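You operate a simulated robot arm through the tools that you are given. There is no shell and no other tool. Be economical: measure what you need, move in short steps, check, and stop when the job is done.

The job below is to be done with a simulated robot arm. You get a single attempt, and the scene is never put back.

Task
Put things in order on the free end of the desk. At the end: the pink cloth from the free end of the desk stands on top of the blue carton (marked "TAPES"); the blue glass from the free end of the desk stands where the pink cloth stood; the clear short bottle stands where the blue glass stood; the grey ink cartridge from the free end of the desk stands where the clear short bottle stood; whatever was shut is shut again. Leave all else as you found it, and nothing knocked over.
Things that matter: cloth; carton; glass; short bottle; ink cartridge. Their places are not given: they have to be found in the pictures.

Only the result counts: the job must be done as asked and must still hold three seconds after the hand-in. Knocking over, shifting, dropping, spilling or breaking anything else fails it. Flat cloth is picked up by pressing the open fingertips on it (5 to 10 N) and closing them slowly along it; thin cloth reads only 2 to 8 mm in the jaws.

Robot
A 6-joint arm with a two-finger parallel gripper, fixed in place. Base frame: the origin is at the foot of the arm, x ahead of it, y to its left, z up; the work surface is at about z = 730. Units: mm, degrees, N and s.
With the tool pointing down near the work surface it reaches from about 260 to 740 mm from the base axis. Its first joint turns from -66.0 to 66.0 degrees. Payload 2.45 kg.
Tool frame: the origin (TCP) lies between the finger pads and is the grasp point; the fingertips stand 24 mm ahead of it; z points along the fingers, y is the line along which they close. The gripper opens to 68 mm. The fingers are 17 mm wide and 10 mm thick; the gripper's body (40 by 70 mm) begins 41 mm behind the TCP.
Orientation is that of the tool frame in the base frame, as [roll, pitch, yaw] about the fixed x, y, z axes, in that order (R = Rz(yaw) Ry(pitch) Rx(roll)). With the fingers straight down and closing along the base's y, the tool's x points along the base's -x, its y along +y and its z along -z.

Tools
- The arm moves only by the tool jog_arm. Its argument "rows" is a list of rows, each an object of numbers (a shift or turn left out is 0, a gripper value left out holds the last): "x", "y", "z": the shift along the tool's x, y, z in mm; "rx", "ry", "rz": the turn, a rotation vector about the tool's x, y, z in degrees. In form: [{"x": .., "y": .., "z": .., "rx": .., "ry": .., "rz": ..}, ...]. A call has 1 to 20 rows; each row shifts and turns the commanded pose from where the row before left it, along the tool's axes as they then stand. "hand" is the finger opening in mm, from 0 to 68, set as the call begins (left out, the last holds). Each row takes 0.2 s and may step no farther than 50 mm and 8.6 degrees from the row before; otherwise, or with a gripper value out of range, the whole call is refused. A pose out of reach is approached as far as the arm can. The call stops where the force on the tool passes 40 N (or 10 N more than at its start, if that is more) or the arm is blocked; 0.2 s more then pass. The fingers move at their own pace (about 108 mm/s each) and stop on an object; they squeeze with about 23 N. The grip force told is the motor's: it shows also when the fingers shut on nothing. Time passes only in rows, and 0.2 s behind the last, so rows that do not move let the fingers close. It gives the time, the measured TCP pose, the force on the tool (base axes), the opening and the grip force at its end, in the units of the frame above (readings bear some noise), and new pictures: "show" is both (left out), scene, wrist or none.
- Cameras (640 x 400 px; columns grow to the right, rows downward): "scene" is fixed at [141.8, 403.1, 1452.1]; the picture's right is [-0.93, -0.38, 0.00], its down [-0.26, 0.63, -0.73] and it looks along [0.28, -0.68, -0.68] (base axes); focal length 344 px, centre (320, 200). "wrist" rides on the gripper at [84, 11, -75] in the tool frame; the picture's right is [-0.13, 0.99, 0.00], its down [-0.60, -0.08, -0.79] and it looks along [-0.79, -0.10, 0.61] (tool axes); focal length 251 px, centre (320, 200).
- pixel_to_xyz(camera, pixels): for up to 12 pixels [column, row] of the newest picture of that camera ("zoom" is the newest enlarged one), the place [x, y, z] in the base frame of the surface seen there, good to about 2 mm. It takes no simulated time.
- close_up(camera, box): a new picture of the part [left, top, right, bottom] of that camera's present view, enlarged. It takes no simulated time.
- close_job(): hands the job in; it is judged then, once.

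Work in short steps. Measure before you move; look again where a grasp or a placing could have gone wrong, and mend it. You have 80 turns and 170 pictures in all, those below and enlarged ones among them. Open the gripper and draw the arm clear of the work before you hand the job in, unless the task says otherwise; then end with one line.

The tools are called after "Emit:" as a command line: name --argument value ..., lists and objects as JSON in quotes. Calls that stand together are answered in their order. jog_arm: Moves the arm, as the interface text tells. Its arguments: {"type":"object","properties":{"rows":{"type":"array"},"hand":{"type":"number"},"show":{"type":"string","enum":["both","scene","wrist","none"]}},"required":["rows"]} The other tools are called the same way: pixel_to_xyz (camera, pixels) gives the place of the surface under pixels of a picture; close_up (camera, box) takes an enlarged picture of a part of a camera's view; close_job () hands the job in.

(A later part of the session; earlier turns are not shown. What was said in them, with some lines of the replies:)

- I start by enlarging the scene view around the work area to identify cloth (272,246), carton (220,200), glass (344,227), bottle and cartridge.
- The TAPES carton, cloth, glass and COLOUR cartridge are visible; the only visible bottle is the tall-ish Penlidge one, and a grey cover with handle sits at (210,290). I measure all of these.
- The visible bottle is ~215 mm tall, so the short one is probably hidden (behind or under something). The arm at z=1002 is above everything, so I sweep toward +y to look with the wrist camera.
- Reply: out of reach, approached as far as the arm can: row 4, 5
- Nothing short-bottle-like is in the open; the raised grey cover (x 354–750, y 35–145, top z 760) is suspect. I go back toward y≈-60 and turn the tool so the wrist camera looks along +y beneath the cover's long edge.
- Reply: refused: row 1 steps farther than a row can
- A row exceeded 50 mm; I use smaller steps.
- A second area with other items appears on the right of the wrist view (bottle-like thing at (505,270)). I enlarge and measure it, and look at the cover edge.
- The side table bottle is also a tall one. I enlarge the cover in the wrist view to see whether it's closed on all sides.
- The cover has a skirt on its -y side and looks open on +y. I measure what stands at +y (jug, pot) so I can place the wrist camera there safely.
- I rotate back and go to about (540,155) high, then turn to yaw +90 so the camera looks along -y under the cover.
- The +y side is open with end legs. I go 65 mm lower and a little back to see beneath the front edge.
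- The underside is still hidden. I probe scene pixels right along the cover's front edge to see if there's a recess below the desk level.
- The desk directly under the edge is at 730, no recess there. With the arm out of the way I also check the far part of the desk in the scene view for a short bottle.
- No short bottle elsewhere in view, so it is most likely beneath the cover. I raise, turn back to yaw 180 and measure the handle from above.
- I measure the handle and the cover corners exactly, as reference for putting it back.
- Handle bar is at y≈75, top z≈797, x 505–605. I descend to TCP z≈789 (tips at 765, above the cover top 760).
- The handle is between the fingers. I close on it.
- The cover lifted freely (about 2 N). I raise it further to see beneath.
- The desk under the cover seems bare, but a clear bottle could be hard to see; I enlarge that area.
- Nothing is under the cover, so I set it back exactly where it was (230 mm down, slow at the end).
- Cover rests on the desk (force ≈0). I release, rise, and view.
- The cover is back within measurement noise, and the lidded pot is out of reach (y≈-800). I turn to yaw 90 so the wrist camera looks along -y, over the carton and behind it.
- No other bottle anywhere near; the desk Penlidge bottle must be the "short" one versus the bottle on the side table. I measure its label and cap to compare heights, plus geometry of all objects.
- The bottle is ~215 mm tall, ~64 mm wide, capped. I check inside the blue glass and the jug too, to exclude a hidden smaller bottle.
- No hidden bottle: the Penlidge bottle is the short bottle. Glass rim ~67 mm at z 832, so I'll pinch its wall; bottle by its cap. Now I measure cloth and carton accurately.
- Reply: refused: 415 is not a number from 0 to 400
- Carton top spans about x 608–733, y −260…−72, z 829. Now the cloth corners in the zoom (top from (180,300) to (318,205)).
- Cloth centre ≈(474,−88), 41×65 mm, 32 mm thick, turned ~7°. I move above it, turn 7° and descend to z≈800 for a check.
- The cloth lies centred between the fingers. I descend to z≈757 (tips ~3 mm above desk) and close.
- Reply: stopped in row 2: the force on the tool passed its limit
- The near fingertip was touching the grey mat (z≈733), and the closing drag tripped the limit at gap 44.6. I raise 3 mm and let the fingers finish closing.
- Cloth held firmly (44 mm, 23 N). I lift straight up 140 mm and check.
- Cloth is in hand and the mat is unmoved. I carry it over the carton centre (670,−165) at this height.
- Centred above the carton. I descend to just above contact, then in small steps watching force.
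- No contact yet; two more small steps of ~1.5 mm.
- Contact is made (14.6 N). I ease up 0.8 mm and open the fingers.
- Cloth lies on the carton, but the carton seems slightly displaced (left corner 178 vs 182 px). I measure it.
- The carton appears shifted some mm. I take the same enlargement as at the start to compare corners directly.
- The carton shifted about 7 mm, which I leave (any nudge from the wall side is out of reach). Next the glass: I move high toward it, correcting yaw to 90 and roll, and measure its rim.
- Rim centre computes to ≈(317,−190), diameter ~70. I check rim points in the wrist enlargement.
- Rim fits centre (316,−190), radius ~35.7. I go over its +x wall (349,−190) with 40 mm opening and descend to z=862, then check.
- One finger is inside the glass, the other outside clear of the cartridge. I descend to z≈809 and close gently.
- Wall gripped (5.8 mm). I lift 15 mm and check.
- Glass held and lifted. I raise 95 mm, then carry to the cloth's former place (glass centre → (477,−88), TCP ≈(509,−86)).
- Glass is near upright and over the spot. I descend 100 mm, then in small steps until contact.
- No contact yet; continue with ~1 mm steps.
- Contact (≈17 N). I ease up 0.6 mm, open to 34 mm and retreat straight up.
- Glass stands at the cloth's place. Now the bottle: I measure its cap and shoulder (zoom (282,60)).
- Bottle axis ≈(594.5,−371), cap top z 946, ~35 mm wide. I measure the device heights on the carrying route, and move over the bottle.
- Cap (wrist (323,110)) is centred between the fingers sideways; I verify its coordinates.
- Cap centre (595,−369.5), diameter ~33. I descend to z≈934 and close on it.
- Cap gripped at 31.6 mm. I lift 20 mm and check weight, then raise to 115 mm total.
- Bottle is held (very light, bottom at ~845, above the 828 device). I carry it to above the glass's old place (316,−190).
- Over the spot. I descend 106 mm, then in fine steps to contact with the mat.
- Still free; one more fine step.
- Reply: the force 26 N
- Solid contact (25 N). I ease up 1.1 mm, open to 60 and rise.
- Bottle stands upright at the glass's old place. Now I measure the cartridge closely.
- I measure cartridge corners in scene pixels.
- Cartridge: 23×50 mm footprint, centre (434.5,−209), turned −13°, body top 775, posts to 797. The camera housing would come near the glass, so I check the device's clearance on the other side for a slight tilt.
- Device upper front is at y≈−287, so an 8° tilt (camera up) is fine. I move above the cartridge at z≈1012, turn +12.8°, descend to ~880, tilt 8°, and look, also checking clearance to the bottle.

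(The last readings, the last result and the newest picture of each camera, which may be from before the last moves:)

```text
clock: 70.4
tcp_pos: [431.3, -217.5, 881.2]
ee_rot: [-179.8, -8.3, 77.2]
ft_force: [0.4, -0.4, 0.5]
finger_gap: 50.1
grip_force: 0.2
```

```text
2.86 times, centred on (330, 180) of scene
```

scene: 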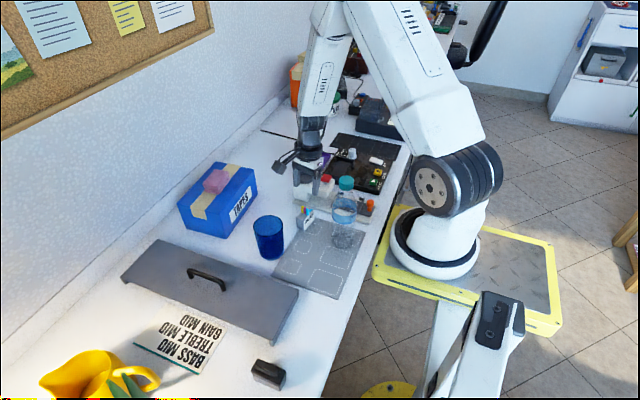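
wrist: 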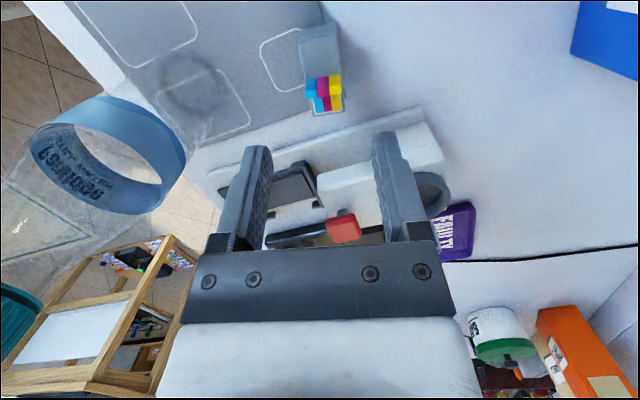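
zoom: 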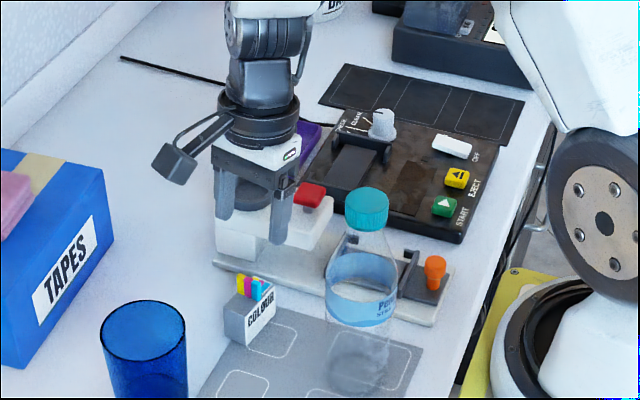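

Alignment looks right and the bottle is clear. I descend 60 mm vertically and check again.

Emit:
jog_arm --rows '[{"z": 29.7, "x": -4.2, "y": 1.5}, {"z": 29.7, "x": -4.2}, {}]'

Emit:
close_up --camera "scene" --box '[250, 150, 370, 260]'

```text
clock: 71.2
tcp_pos: [434.2, -216.3, 820.2]
ee_rot: [-179.8, -8.1, 77.1]
ft_force: [0.4, -0.6, 0.0]
finger_gap: 49.8
grip_force: 0.1
```

scene: 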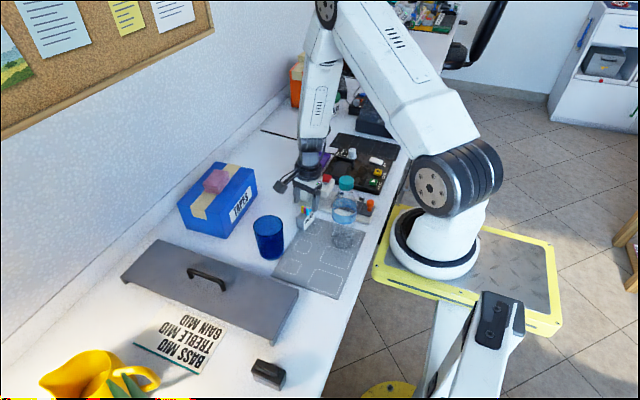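
wrist: 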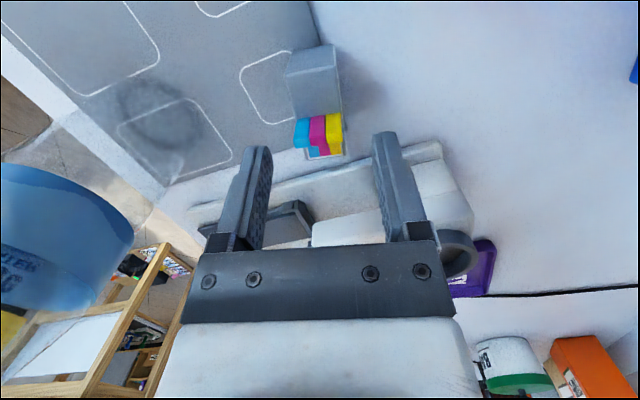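

```text
3.64 times, centred on (310, 205) of scene
```

zoom: 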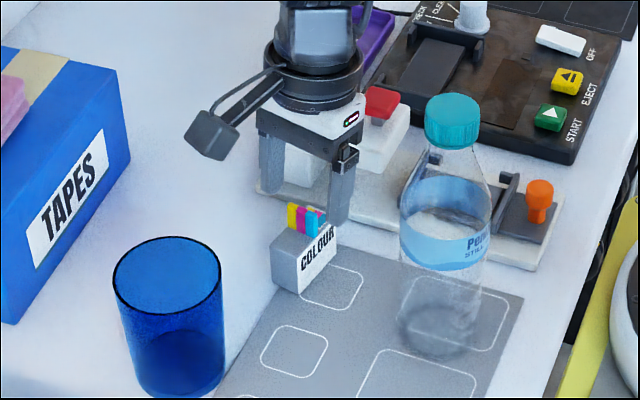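

Well aligned, camera clears the glass. I descend to z≈766 and close.

Emit:
jog_arm --rows '[{"z": 29.7, "x": -4.2}, {"z": 17.8, "x": -2.5}, {"z": 6, "x": -0.8}, {}]' --show "none"

Emit:
jog_arm --rows '[{}, {}, {}]' --hand 12

```text
clock: 72.2
tcp_pos: [432.7, -217.7, 766.3]
ee_rot: [-179.9, -8.1, 77.3]
ft_force: [0.1, 0.0, 0.5]
finger_gap: 50.0
grip_force: 0.0
```

```text
clock: 73.0
tcp_pos: [433.7, -216.2, 766.6]
ee_rot: [-180.0, -8.1, 77.2]
ft_force: [-0.7, 0.2, 0.6]
finger_gap: 26.4
grip_force: 22.7
```

scene: 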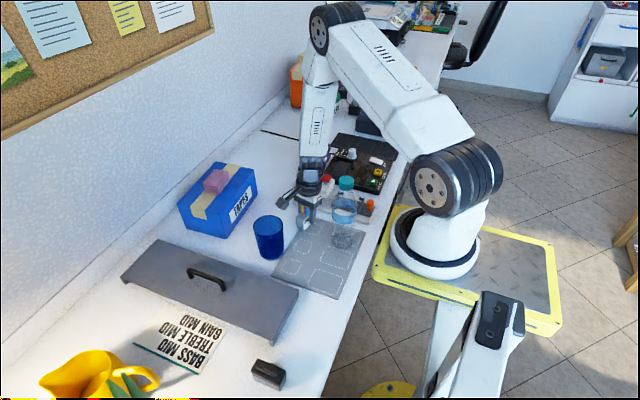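
wrist: 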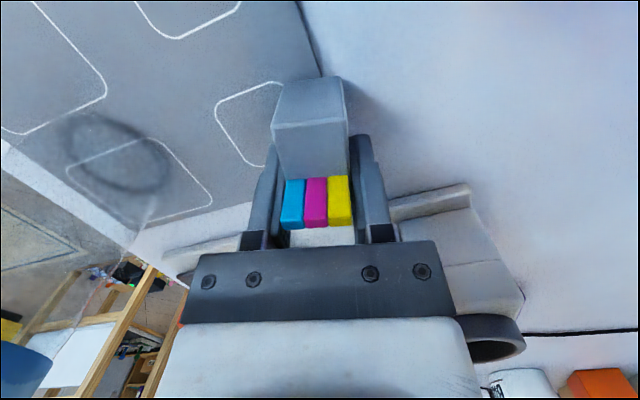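

Cartridge gripped (26.4 mm). I lift vertically 120 mm and check.

Emit:
jog_arm --rows '[{"z": -9.9, "x": 1.4}, {"z": -29.7, "x": 4.2}, {"z": -39.6, "x": 5.6}, {"z": -39.6, "x": 5.6}, {}]'

```text
clock: 74.2
tcp_pos: [432.5, -215.9, 887.3]
ee_rot: [-179.8, -8.2, 77.2]
ft_force: [0.1, -0.3, 0.6]
finger_gap: 26.0
grip_force: 22.7
```

scene: 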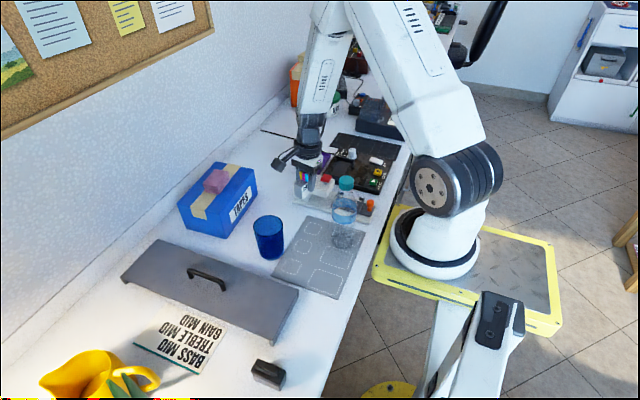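
wrist: 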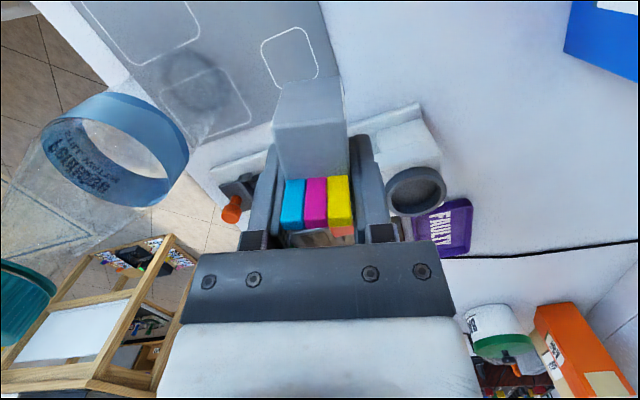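

Held well. I carry it to above the bottle's old place (cartridge centre → (595.5,−370), TCP ≈(594.7,−377.5)).

Emit:
jog_arm --rows '[{"x": -24.02, "z": -3.38, "y": 38.6}, {"x": -24.02, "z": -3.38, "y": 38.6}, {"x": -24.02, "z": -3.38, "y": 38.6}, {"x": -24.02, "z": -3.38, "y": 38.6}, {"x": -24.02, "z": -3.38, "y": 38.6}, {}]'

```text
clock: 75.6
tcp_pos: [595.0, -377.2, 887.0]
ee_rot: [-179.7, -8.2, 77.0]
ft_force: [0.6, -0.6, 0.3]
finger_gap: 26.3
grip_force: 23.2
```

scene: 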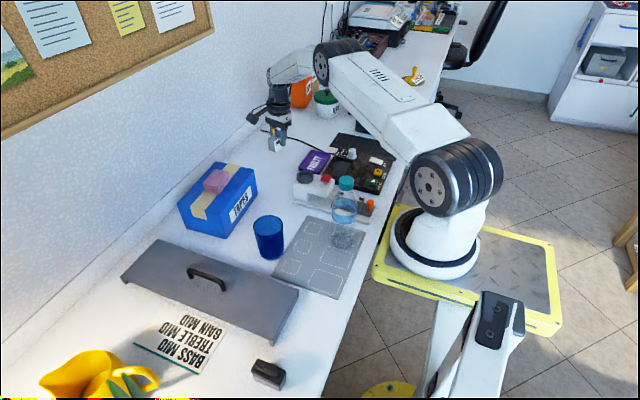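
wrist: 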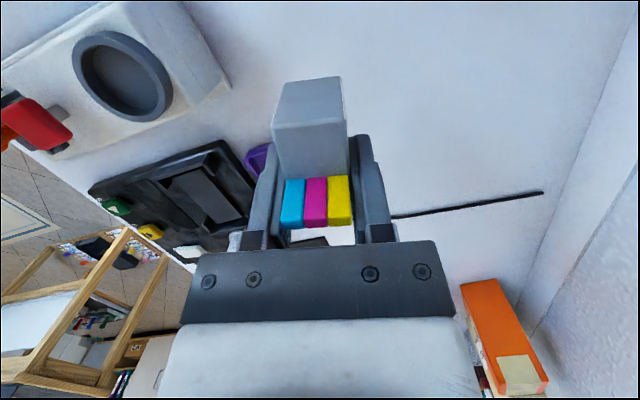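

Over the spot; cable and FAULTY tray lie further back. I descend 116 mm vertically, then fine steps.

Emit:
jog_arm --rows '[{"z": 39.6, "x": -5.6}, {"z": 39.6, "x": -5.6}, {"z": 24.75, "x": -3.5}, {"z": 9.9, "x": -1.4}, {}]' --show "both"

Emit:
jog_arm --rows '[{"z": 2, "x": -0.3}, {"z": 1, "x": -0.15}, {}]' --show "none"

Emit:
jog_arm --rows '[{"z": 1, "x": -0.15}, {"z": 0.5, "x": -0.07}, {}]' --show "none"

```text
clock: 76.8
tcp_pos: [594.8, -376.7, 770.6]
ee_rot: [-179.8, -8.2, 77.2]
ft_force: [0.1, 0.2, -0.9]
finger_gap: 26.4
grip_force: 22.9
```

scene: 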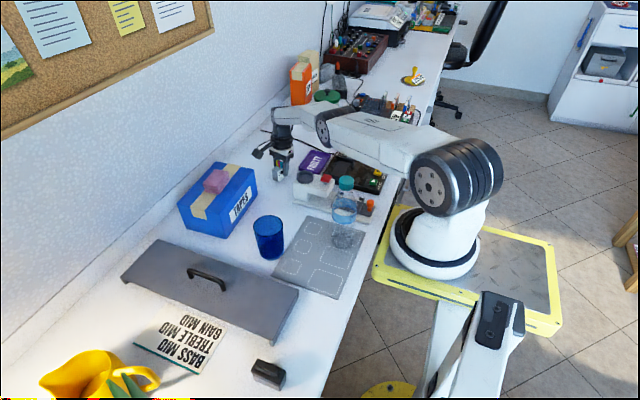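
wrist: 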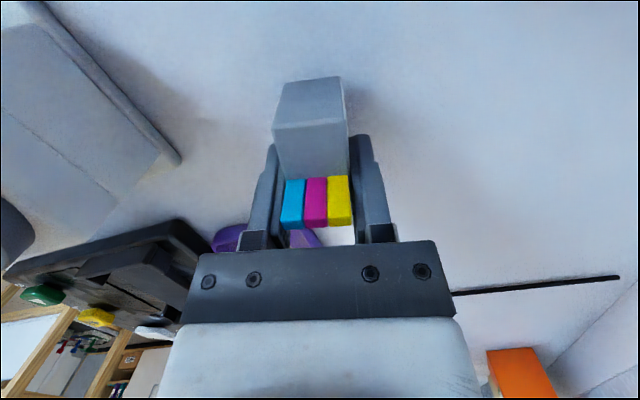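

```text
clock: 77.6
tcp_pos: [594.9, -376.7, 766.9]
ee_rot: [-179.7, -8.1, 77.2]
ft_force: [-0.7, 0.5, -0.5]
finger_gap: 26.4
grip_force: 23.5
```

```text
clock: 78.4
tcp_pos: [593.7, -377.9, 767.5]
ee_rot: [-179.9, -8.1, 77.2]
ft_force: [0.9, -0.9, -0.4]
finger_gap: 26.5
grip_force: 23.4
```

No contact yet (z≈766); continue with small steps.

Emit:
jog_arm --rows '[{"z": 0.7, "x": -0.1}, {"z": 0.5, "x": -0.07}, {}]' --show "none"

Emit:
jog_arm --rows '[{"z": 0.5, "x": -0.07}, {"z": 0.4, "x": -0.06}, {}]' --show "none"

```text
clock: 79.2
tcp_pos: [594.6, -376.5, 765.7]
ee_rot: [-179.9, -8.1, 77.1]
ft_force: [0.3, -0.5, -0.2]
finger_gap: 26.2
grip_force: 23.3
```

```text
clock: 80.0
tcp_pos: [594.2, -377.5, 764.9]
ee_rot: [-179.7, -8.1, 77.1]
ft_force: [-0.1, -0.2, 0.7]
finger_gap: 25.9
grip_force: 22.6
```

Emit:
jog_arm --rows '[{"z": 0.5, "x": -0.07}, {"z": 0.4, "x": -0.06}, {}]' --show "none"

```text
clock: 80.8
tcp_pos: [593.1, -377.4, 763.7]
ee_rot: [-179.7, -8.2, 77.2]
ft_force: [-0.1, 0.9, 0.0]
finger_gap: 26.0
grip_force: 23.0
```

Still no contact at z≈763.7 (it stood partly on the mat before); another 1 mm.

Emit:
jog_arm --rows '[{"z": 0.6, "x": -0.08}, {"z": 0.4, "x": -0.06}, {}]' --show "none"

Emit:
close_up --camera "scene" --box '[250, 120, 320, 200]'

```text
clock: 81.6
tcp_pos: [593.2, -376.6, 765.3]
ee_rot: [-180.0, -8.1, 77.3]
ft_force: [-1.6, 0.5, 6.0]
finger_gap: 26.2
grip_force: 22.8
```

```text
5.00 times, centred on (285, 160) of scene
```

zoom: 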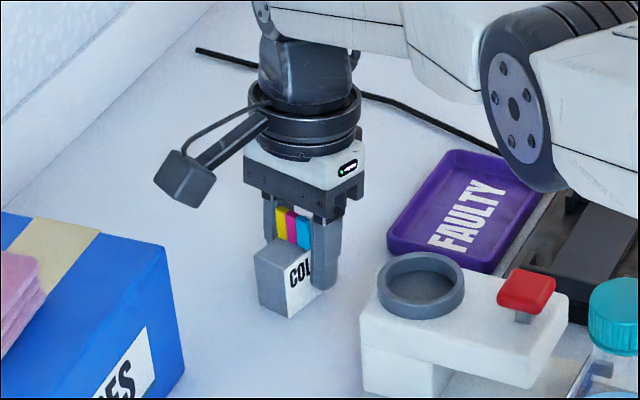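

Contact (6 N). I release and rise vertically.

Emit:
jog_arm --rows '[{}, {}, {"z": -9.9, "x": 1.4}, {"z": -29.7, "x": 4.2}, {"z": -39.6, "x": 5.6}, {"z": -39.6, "x": 5.6}, {"z": -39.6, "x": 5.6}, {"z": -39.6, "x": 5.6}]' --hand 50

Emit:
close_up --camera "scene" --box '[170, 100, 410, 250]'

```text
clock: 83.4
tcp_pos: [595.9, -378.9, 962.3]
ee_rot: [-179.9, -8.1, 77.2]
ft_force: [0.0, 0.0, -0.4]
finger_gap: 50.3
grip_force: 0.1
```

scene: 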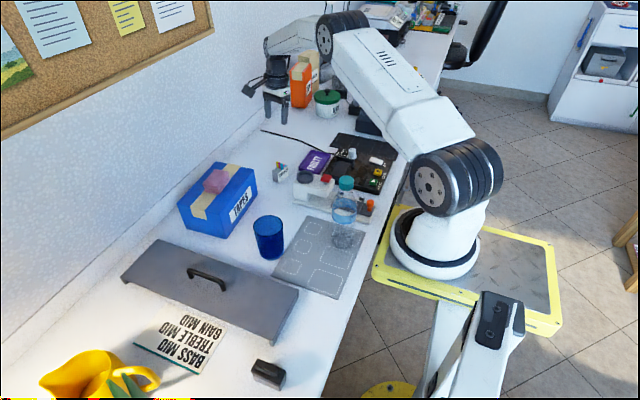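
wrist: 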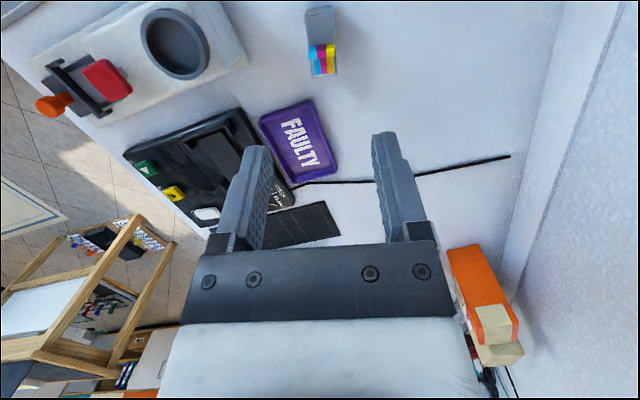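

```text
2.67 times, centred on (290, 175) of scene
```

zoom: 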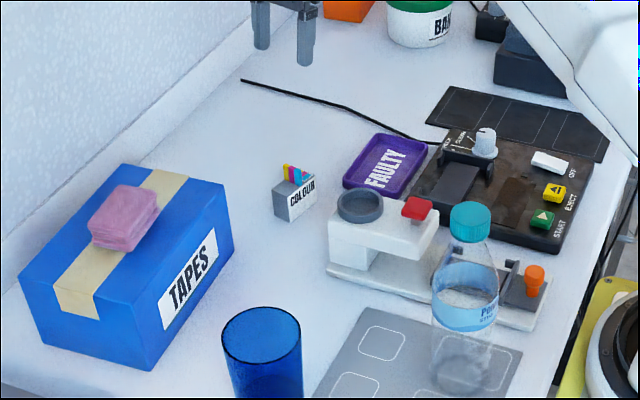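

All four objects stand in their new places. I verify the cartridge and bottle coordinates before handing in, and level the arm while raising it clear.

Emit:
pixel_to_xyz --camera "zoom" --pixels '[[278, 188], [292, 194], [315, 182], [470, 205], [470, 218], [262, 310], [262, 372], [125, 205]]'

Emit:
jog_arm --rows '[{"ry": -8}, {"z": -40}, {"x": 20, "y": -35}, {"x": 20, "y": -35}, {}]' --hand 68 --show "scene"

```text
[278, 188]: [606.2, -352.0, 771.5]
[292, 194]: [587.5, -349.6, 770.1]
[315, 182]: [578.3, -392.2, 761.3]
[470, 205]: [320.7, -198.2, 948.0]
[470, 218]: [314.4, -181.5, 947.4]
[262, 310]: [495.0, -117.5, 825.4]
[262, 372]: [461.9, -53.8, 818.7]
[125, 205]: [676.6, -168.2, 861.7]
```

```text
clock: 84.6
tcp_pos: [536.8, -324.1, 1002.9]
ee_rot: [-179.8, -0.1, 77.2]
ft_force: [-0.4, -0.7, 0.1]
finger_gap: 68.4
grip_force: 0.1
```

scene: 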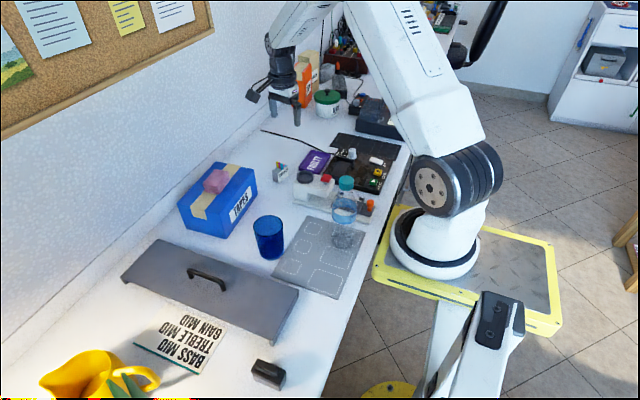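

The cartridge is at ≈(594,−372), the bottle at ≈(317,−190), the glass at ≈(478,−86) and the cloth on the carton. The cover is back in place, and the arm is clear and open, so I hand in.

Emit:
close_job

```text
The job is handed in.
```

The job is handed in: the cloth is on the TAPES carton, and the glass, bottle and cartridge are each in their new places, all upright. The TAPES carton slid about 7 mm toward the wall when I set the cloth down, and I couldn't reach behind it to push it back. I took the Penlidge water bottle to be the "clear short bottle", as I found no other in reach. While looking for it I lifted the grey cover, found nothing under it, and put it back where it was.
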